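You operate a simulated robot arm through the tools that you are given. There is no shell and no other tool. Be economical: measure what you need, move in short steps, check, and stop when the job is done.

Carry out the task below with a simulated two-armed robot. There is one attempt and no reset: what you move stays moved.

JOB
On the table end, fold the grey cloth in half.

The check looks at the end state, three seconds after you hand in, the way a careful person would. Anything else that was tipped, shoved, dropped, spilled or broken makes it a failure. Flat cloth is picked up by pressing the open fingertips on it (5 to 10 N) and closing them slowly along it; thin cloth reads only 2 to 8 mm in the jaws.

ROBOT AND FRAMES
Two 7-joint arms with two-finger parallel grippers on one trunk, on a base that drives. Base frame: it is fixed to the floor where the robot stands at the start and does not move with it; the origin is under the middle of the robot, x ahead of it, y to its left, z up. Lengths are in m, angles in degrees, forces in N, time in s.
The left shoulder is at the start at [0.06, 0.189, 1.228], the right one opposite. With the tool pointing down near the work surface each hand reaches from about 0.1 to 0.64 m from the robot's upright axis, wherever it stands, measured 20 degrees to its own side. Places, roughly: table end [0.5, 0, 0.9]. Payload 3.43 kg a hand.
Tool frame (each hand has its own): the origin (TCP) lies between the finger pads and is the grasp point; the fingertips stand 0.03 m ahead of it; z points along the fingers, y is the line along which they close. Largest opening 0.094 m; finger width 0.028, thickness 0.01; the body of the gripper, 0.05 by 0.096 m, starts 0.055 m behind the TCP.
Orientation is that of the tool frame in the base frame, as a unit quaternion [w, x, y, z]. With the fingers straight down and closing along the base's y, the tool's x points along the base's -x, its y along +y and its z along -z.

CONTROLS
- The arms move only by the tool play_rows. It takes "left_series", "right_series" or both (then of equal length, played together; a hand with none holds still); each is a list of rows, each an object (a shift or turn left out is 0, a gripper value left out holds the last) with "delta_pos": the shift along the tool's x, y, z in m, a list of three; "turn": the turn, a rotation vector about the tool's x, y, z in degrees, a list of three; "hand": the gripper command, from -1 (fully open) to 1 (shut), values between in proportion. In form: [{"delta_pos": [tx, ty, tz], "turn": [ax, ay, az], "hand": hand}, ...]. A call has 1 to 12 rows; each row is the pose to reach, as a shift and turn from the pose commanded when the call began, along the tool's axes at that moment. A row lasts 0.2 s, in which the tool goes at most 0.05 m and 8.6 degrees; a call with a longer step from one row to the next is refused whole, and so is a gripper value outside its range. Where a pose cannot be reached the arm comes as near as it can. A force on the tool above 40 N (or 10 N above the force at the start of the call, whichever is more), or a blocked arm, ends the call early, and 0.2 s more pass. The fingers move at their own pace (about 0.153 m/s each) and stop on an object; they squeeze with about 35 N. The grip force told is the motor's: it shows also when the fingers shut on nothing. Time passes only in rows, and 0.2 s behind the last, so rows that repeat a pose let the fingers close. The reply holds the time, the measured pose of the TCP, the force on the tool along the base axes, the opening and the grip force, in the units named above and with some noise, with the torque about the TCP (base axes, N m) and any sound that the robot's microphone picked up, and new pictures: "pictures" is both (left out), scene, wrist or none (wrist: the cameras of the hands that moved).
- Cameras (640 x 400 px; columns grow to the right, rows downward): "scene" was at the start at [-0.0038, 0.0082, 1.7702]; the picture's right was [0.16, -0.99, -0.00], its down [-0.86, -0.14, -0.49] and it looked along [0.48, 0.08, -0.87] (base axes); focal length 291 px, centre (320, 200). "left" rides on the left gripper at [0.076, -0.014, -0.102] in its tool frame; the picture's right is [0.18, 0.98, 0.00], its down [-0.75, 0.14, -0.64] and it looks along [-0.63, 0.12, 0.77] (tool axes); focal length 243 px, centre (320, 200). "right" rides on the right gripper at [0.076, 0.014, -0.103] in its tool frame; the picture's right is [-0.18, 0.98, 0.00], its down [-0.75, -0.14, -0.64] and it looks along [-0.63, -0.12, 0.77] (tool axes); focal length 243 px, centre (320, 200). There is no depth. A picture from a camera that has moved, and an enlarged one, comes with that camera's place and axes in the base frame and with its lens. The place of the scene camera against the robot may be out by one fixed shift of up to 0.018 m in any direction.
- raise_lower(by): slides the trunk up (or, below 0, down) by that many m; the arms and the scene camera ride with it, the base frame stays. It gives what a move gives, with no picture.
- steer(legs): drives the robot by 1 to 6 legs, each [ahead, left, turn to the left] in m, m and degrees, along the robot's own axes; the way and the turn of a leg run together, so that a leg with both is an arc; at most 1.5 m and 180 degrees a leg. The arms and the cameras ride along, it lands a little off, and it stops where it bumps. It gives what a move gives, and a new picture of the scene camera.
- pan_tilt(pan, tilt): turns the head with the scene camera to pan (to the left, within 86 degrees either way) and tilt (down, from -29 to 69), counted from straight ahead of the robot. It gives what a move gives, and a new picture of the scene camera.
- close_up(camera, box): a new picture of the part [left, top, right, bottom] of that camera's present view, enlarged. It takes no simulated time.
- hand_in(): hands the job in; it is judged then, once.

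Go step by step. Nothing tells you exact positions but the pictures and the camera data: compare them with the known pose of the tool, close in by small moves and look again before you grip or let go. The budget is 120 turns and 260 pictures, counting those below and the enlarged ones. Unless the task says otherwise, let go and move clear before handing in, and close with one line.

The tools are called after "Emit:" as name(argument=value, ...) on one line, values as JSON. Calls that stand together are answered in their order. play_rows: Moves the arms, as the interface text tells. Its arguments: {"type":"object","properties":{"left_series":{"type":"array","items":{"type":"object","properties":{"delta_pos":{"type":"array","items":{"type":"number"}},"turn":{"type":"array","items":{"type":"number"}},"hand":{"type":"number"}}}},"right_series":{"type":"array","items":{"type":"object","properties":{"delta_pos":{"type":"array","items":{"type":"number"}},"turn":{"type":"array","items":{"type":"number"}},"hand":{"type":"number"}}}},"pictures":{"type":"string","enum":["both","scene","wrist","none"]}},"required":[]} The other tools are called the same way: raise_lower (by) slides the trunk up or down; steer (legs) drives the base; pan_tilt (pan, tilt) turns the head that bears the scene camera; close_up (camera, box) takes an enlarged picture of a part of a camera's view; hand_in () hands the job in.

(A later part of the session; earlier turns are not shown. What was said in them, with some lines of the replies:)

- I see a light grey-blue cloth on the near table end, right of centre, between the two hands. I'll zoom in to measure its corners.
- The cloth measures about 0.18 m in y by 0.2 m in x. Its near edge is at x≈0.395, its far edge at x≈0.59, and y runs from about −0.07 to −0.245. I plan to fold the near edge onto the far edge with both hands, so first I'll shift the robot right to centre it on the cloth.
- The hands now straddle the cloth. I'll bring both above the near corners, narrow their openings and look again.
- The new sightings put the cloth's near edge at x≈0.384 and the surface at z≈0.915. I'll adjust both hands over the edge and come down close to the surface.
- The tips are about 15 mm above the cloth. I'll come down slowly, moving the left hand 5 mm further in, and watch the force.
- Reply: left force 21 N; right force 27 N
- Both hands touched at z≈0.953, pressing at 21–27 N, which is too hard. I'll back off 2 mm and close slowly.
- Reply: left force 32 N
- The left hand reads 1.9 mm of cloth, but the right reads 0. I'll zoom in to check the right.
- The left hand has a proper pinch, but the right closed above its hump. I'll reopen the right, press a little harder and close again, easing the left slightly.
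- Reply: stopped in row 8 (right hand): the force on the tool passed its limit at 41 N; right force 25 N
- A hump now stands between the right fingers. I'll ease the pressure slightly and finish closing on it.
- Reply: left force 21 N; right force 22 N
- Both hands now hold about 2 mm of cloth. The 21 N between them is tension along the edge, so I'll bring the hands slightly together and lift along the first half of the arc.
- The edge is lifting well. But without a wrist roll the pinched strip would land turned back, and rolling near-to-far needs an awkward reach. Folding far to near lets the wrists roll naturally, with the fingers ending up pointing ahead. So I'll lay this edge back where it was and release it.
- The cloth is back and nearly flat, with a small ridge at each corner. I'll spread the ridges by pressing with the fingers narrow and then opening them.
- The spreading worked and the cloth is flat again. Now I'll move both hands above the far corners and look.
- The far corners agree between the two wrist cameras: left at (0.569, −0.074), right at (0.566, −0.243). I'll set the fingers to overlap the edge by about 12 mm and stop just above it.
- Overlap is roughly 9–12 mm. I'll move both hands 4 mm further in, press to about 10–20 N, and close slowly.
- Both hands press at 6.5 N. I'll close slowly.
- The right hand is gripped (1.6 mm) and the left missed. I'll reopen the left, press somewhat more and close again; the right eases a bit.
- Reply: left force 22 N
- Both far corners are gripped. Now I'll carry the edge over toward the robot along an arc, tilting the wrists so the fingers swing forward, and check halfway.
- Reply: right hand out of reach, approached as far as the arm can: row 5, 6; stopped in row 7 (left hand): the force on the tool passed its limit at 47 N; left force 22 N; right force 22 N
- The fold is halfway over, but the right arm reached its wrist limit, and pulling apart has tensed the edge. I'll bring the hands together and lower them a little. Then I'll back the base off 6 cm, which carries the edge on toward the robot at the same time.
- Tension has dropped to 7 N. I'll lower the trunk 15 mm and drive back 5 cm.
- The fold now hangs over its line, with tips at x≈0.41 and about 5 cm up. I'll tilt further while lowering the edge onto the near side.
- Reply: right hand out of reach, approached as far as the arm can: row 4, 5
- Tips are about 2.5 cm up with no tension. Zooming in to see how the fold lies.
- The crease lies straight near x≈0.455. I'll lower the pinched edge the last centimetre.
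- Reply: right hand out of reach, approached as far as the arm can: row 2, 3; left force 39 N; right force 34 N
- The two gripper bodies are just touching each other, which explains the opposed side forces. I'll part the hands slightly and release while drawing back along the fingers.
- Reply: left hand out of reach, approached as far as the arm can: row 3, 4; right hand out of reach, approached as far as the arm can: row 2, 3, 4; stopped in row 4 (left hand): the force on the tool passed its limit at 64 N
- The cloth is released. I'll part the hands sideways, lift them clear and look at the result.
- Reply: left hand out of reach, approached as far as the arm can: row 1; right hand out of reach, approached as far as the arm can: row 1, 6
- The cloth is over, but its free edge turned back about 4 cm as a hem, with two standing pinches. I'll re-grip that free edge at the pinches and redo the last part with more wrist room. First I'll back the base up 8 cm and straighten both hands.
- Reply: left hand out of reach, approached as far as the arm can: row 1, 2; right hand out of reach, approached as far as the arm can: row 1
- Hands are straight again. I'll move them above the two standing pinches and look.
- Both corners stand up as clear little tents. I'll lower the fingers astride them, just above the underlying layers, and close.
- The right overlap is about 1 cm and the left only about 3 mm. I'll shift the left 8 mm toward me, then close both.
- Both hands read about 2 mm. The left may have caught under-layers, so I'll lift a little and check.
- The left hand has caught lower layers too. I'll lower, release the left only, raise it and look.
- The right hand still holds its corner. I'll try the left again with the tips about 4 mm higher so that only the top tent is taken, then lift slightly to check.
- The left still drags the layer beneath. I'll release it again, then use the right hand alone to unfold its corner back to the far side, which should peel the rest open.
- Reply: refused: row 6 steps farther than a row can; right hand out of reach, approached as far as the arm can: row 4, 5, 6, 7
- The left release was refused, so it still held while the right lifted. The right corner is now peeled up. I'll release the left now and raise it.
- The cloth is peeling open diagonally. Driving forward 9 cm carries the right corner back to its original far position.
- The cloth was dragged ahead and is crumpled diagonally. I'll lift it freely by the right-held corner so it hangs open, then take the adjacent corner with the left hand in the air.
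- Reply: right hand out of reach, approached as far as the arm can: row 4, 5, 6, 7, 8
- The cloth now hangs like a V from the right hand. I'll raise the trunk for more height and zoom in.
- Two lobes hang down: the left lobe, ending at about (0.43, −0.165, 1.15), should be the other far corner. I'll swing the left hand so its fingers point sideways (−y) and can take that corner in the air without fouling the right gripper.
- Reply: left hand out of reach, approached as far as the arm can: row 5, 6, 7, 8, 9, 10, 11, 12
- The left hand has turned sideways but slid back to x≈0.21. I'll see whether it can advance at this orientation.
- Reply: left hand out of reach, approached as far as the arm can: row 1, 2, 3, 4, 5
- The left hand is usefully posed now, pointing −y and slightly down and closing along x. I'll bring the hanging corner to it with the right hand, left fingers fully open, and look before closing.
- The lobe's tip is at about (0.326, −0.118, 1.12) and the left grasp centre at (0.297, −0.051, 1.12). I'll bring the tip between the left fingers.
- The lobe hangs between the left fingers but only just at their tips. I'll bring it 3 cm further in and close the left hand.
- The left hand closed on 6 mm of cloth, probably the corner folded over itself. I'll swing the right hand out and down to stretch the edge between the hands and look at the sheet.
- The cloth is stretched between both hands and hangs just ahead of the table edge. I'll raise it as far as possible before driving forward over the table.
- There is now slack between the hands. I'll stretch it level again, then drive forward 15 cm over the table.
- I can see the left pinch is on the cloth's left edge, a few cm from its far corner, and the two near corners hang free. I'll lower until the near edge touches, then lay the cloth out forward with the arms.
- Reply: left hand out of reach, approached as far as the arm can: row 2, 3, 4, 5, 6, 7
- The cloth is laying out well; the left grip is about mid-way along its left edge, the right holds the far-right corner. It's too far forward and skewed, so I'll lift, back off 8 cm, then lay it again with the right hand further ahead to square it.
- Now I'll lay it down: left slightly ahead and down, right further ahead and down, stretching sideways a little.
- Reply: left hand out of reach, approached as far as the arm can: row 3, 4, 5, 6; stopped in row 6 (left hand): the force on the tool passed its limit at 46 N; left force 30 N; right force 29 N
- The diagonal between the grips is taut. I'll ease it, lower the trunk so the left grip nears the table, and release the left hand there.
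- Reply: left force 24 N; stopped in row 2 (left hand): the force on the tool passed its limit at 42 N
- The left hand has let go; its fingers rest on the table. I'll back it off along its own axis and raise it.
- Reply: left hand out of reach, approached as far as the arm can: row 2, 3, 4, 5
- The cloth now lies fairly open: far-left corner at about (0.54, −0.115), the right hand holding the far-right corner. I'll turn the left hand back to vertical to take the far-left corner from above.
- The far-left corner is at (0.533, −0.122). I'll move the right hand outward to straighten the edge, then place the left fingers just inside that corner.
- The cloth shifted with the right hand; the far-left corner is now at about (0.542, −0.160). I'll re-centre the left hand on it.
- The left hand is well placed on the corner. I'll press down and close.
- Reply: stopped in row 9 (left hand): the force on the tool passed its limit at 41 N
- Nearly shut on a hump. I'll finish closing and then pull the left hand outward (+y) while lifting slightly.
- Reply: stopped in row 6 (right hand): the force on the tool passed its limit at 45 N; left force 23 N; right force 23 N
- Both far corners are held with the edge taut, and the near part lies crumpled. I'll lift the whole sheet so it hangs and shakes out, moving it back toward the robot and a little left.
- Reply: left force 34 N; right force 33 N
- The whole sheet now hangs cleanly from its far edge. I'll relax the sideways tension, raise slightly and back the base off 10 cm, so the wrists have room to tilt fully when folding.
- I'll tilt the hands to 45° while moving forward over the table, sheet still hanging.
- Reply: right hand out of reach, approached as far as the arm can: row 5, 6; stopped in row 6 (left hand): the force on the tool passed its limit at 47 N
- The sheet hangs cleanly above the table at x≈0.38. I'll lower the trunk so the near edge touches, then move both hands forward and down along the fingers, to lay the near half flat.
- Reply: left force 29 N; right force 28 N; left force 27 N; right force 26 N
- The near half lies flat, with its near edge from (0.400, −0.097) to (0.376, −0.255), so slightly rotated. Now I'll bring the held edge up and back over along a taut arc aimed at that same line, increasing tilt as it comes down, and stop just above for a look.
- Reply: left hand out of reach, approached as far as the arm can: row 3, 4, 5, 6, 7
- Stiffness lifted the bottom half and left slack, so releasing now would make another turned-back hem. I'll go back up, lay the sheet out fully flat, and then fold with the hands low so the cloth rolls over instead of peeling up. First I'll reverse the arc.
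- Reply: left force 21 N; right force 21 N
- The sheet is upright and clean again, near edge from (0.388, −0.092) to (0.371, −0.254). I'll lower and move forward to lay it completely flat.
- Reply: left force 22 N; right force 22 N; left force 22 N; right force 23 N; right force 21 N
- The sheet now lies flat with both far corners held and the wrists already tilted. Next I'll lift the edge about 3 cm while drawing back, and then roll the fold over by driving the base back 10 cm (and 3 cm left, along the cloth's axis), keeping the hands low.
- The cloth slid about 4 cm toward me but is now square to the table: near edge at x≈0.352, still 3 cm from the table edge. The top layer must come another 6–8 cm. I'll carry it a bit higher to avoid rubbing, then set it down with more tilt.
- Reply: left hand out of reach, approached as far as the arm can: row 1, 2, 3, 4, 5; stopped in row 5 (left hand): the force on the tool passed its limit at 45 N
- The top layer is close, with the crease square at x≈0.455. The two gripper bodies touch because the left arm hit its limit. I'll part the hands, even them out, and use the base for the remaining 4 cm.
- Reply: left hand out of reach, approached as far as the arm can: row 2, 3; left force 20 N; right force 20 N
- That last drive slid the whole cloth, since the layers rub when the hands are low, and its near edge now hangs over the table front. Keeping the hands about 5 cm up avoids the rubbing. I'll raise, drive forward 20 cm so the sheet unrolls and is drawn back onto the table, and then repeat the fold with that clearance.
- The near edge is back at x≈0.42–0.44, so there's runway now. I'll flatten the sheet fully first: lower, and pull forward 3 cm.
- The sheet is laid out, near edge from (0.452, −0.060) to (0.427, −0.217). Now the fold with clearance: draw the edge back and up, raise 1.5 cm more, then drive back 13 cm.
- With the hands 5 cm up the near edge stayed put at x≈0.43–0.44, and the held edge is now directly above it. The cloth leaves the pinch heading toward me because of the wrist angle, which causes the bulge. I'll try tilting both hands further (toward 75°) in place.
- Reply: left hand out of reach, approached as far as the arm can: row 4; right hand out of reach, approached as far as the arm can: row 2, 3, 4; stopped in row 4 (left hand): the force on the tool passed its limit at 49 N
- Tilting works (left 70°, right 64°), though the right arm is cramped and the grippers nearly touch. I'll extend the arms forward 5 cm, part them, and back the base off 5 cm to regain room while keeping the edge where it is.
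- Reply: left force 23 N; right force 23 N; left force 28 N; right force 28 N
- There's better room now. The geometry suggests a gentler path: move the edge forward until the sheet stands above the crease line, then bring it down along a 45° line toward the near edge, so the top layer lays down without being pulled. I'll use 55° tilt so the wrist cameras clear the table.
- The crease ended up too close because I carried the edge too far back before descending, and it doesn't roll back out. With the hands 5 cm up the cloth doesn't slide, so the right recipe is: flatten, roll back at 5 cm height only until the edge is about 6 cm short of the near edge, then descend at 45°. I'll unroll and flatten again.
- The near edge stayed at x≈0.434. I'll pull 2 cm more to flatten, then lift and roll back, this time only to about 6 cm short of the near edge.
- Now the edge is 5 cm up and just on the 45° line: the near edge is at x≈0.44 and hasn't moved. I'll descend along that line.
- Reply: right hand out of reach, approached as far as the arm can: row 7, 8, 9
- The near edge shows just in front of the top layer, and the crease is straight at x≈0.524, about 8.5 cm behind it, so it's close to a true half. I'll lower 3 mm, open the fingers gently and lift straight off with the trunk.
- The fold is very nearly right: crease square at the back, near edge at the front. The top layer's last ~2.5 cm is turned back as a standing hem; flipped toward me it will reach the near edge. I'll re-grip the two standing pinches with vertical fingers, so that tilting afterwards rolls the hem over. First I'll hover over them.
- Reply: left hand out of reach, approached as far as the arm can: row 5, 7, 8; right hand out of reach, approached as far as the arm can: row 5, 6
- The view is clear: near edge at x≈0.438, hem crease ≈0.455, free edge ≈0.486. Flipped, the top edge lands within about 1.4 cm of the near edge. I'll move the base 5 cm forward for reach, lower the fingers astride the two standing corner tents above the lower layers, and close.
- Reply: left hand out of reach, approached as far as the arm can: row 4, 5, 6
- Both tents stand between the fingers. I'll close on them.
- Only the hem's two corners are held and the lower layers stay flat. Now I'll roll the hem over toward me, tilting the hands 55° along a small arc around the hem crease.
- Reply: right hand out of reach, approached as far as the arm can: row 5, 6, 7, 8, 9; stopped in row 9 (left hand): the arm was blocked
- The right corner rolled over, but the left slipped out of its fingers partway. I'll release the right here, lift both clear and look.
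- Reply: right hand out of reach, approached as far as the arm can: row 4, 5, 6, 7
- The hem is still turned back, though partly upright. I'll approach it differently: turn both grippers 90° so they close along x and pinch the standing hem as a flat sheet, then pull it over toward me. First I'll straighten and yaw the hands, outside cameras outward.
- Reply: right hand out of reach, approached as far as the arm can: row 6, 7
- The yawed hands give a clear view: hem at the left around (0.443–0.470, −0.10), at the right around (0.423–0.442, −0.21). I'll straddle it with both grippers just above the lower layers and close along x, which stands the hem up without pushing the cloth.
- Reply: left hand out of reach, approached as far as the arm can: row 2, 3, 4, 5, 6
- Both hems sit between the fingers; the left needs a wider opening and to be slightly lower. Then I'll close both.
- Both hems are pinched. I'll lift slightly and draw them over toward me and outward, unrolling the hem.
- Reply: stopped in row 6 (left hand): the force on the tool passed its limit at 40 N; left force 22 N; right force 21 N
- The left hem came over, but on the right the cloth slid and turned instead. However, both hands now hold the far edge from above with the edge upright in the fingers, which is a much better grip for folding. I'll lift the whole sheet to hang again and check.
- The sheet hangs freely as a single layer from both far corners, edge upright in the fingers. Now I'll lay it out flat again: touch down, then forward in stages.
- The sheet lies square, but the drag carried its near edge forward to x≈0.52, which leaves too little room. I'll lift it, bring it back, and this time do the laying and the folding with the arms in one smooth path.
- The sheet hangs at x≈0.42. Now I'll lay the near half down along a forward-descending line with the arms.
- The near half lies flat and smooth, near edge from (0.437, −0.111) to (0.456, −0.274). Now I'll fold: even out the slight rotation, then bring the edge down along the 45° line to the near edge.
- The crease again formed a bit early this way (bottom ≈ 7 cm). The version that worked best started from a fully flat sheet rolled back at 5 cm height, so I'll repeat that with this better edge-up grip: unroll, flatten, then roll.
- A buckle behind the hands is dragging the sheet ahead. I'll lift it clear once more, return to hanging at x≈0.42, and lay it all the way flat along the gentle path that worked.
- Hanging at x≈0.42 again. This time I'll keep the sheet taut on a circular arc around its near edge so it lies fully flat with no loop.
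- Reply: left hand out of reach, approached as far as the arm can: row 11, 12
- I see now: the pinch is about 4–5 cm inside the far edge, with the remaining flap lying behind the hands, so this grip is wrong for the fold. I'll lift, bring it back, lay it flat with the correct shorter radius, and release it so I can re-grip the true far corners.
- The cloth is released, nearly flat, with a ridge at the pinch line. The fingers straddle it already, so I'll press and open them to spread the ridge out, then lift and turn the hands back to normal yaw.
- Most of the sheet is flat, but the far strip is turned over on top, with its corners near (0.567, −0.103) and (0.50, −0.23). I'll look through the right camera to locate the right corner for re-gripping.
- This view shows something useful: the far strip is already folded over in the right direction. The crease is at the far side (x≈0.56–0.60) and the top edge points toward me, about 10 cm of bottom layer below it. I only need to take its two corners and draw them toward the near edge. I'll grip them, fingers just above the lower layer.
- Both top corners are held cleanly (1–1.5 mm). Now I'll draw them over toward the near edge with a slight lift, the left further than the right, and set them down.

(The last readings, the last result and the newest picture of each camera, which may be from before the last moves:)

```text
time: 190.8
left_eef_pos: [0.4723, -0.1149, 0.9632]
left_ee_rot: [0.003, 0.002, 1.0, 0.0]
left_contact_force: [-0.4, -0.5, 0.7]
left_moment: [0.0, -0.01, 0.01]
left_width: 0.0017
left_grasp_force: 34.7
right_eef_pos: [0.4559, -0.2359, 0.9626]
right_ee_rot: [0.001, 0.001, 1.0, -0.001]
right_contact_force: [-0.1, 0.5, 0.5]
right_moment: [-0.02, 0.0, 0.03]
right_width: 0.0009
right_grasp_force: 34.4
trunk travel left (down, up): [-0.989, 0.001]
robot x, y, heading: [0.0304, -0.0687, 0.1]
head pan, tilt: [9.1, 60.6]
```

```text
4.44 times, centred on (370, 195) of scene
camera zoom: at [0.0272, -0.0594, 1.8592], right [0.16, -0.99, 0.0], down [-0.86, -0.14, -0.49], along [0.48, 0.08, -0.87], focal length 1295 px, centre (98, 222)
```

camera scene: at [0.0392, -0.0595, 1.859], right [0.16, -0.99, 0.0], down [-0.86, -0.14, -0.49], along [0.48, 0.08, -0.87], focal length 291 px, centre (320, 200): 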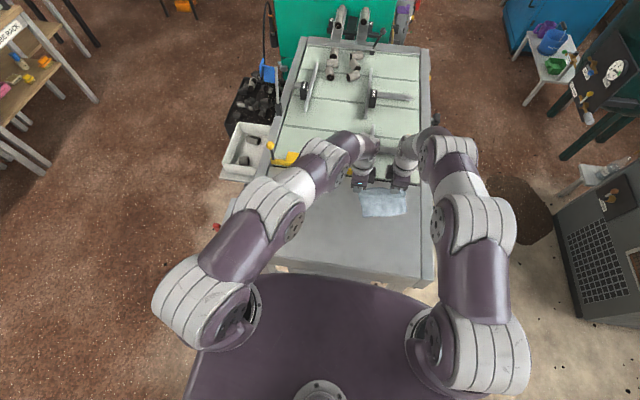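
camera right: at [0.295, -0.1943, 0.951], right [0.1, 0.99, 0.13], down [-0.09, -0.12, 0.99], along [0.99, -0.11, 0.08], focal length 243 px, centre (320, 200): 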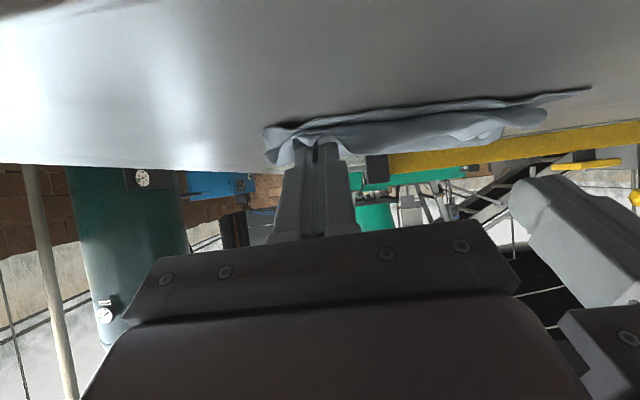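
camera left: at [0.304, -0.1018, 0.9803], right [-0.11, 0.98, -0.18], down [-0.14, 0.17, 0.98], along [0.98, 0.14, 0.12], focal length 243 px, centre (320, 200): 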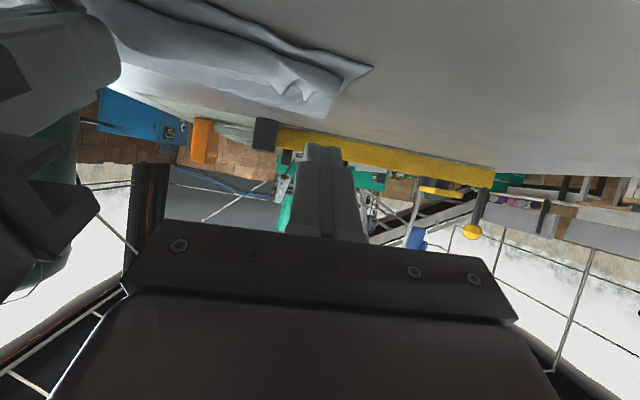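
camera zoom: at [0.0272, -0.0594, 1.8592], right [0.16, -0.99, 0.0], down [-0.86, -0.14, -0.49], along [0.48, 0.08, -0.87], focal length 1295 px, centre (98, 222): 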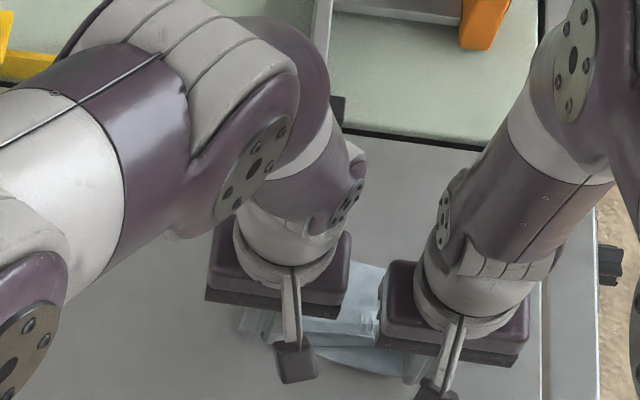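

Excellent: the top edge now lies along the near edge with no turned-back hem. I'll draw slightly further and outward to straighten it, lower, and release by opening the fingers against the cloth.

Emit:
play_rows(left_series=[{"delta_pos": [0.003, 0.003, 0.0]}, {"delta_pos": [0.005, 0.006, 0.002]}, {"delta_pos": [0.005, 0.006, 0.005], "hand": 1}, {"delta_pos": [0.005, 0.006, 0.007], "hand": 0.85}, {"delta_pos": [0.005, 0.006, 0.007], "hand": 0.7}, {"delta_pos": [0.005, 0.006, 0.007], "hand": 0.55}, {"delta_pos": [0.005, 0.006, 0.007], "hand": 0.4}, {"delta_pos": [0.005, 0.006, -0.02], "hand": 0.4}, {"delta_pos": [0.005, 0.02, -0.06], "hand": 0.4}, {"delta_pos": [0.005, 0.05, -0.09], "hand": 0.4}], right_series=[{"delta_pos": [0.006, -0.003, 0.0]}, {"delta_pos": [0.011, -0.006, 0.002]}, {"delta_pos": [0.011, -0.006, 0.005], "hand": 1}, {"delta_pos": [0.011, -0.006, 0.007], "hand": 0.85}, {"delta_pos": [0.011, -0.006, 0.007], "hand": 0.7}, {"delta_pos": [0.011, -0.006, 0.007], "hand": 0.55}, {"delta_pos": [0.011, -0.006, 0.007], "hand": 0.4}, {"delta_pos": [0.011, -0.006, -0.02], "hand": 0.4}, {"delta_pos": [0.011, -0.02, -0.06], "hand": 0.4}, {"delta_pos": [0.011, -0.05, -0.09], "hand": 0.4}], pictures="none")

Emit:
close_up(camera="left", box=[0, 0, 460, 260])

```text
time: 193.0
left_eef_pos: [0.4675, -0.0641, 1.0521]
left_ee_rot: [0.003, 0.002, 1.0, -0.001]
left_contact_force: [0.5, 0.5, 0.5]
left_moment: [0.01, 0.01, 0.01]
left_width: 0.0284
left_grasp_force: 0.0
right_eef_pos: [0.4441, -0.2856, 1.053]
right_ee_rot: [0.002, 0.0, 1.0, 0.0]
right_contact_force: [-0.4, 0.1, -0.2]
right_moment: [0.02, 0.0, 0.02]
right_width: 0.0282
right_grasp_force: 0.1
trunk travel left (down, up): [-0.989, 0.001]
robot x, y, heading: [0.031, -0.0685, 0.3]
head pan, tilt: [9.1, 60.6]
```

```text
1.39 times, centred on (230, 130) of left
camera zoom: at [0.3905, -0.0791, 1.1554], right [-0.18, 0.98, 0.0], down [0.75, 0.14, 0.65], along [0.64, 0.12, -0.76], focal length 338 px, centre (445, 297)
```

zoom: 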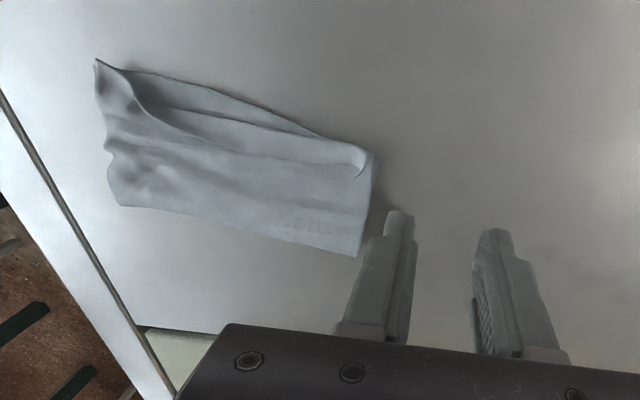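

That's a clean half fold: crease at the back, top corners on the near corners. I'll take one closer look to judge whether it needs smoothing.

Emit:
close_up(camera="scene", box=[325, 165, 415, 235])

Emit:
close_up(camera="left", box=[50, 30, 290, 190])

```text
5.71 times, centred on (370, 200) of scene
camera zoom: at [0.0256, -0.0592, 1.8591], right [0.16, -0.99, 0.0], down [-0.86, -0.14, -0.49], along [0.49, 0.08, -0.87], focal length 1664 px, centre (34, 200)
```

zoom: 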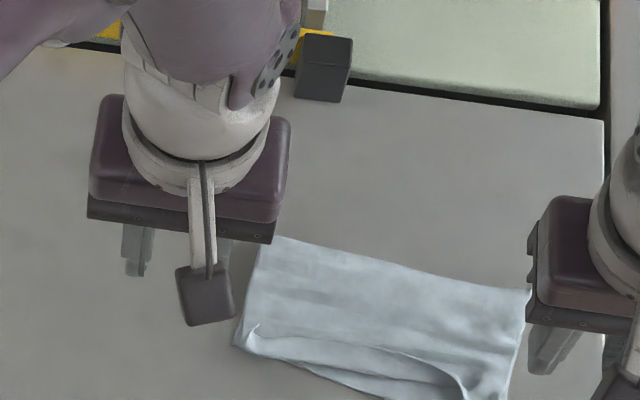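

```text
2.50 times, centred on (170, 110) of left
camera zoom: at [0.3905, -0.0791, 1.1554], right [-0.18, 0.98, 0.0], down [0.75, 0.14, 0.65], along [0.64, 0.12, -0.76], focal length 606 px, centre (695, 425)
```

zoom: 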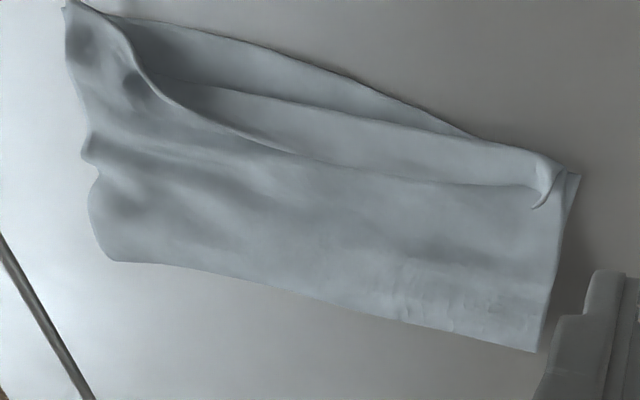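

The corners coincide within about a centimetre and the depth is half the cloth (8–9 cm); only the middle of the top edge bows slightly. Further handling risks more than it gains, so I'll move the hands clear and finish.

Emit:
play_rows(left_series=[{"delta_pos": [0.02, 0.02, -0.03]}, {"delta_pos": [0.04, 0.04, -0.06]}, {"delta_pos": [0.06, 0.06, -0.08]}, {"delta_pos": [0.06, 0.06, -0.08]}], right_series=[{"delta_pos": [0.02, -0.02, -0.03]}, {"delta_pos": [0.04, -0.04, -0.06]}, {"delta_pos": [0.06, -0.05, -0.08]}, {"delta_pos": [0.06, -0.05, -0.08]}], pictures="scene")

Emit:
close_up(camera="scene", box=[325, 165, 415, 235])

```text
time: 194.0
left_eef_pos: [0.4104, -0.0041, 1.1321]
left_ee_rot: [0.003, 0.002, 1.0, -0.001]
left_contact_force: [0.0, -0.1, 0.0]
left_moment: [0.02, -0.02, -0.02]
left_width: 0.028
left_grasp_force: 0.0
right_eef_pos: [0.3838, -0.3382, 1.1336]
right_ee_rot: [0.001, 0.0, 1.0, 0.0]
right_contact_force: [1.0, 0.4, -0.3]
right_moment: [-0.02, 0.01, 0.01]
right_width: 0.0284
right_grasp_force: 0.0
trunk travel left (down, up): [-0.989, 0.001]
robot x, y, heading: [0.0293, -0.067, -0.0]
head pan, tilt: [9.1, 60.6]
camera scene: at [0.028, -0.0596, 1.8592], right [0.16, -0.99, 0.0], down [-0.86, -0.14, -0.49], along [0.48, 0.08, -0.87], focal length 291 px, centre (320, 200)
```

scene: 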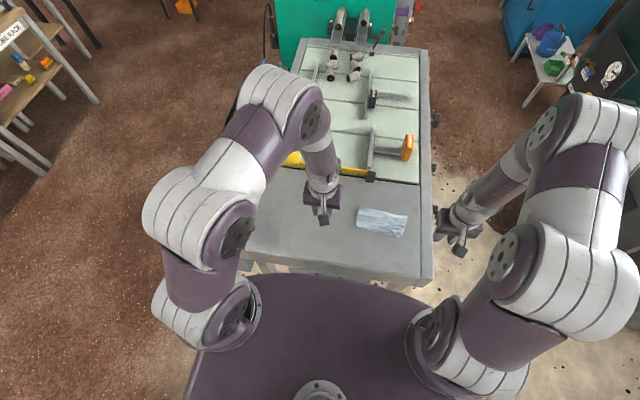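

```text
5.71 times, centred on (370, 200) of scene
camera zoom: at [0.028, -0.0596, 1.8592], right [0.16, -0.99, 0.0], down [-0.86, -0.14, -0.49], along [0.48, 0.08, -0.87], focal length 1664 px, centre (34, 200)
```

zoom: 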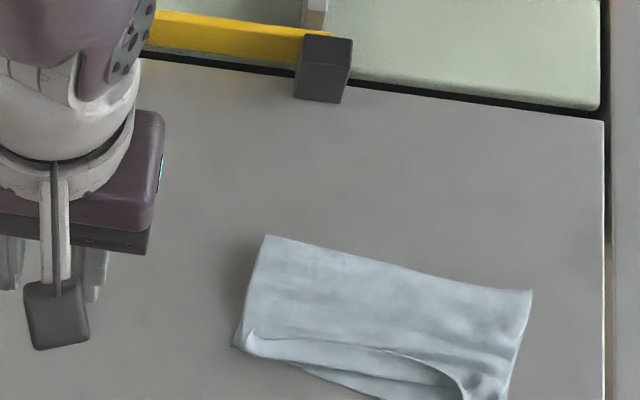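

The cloth lies folded in half on the table end, both hands are clear, and nothing else on the table was disturbed. I'm handing in.

Emit:
hand_in()

```text
The job is handed in.
```

The grey cloth is folded in half on the table end and I've handed the job in. The corners line up to about a centimetre, but the middle of the top edge sits 2–3 cm back from the near edge. The cloth also lies slightly turned to the table, and I saw nothing else on the table moved.
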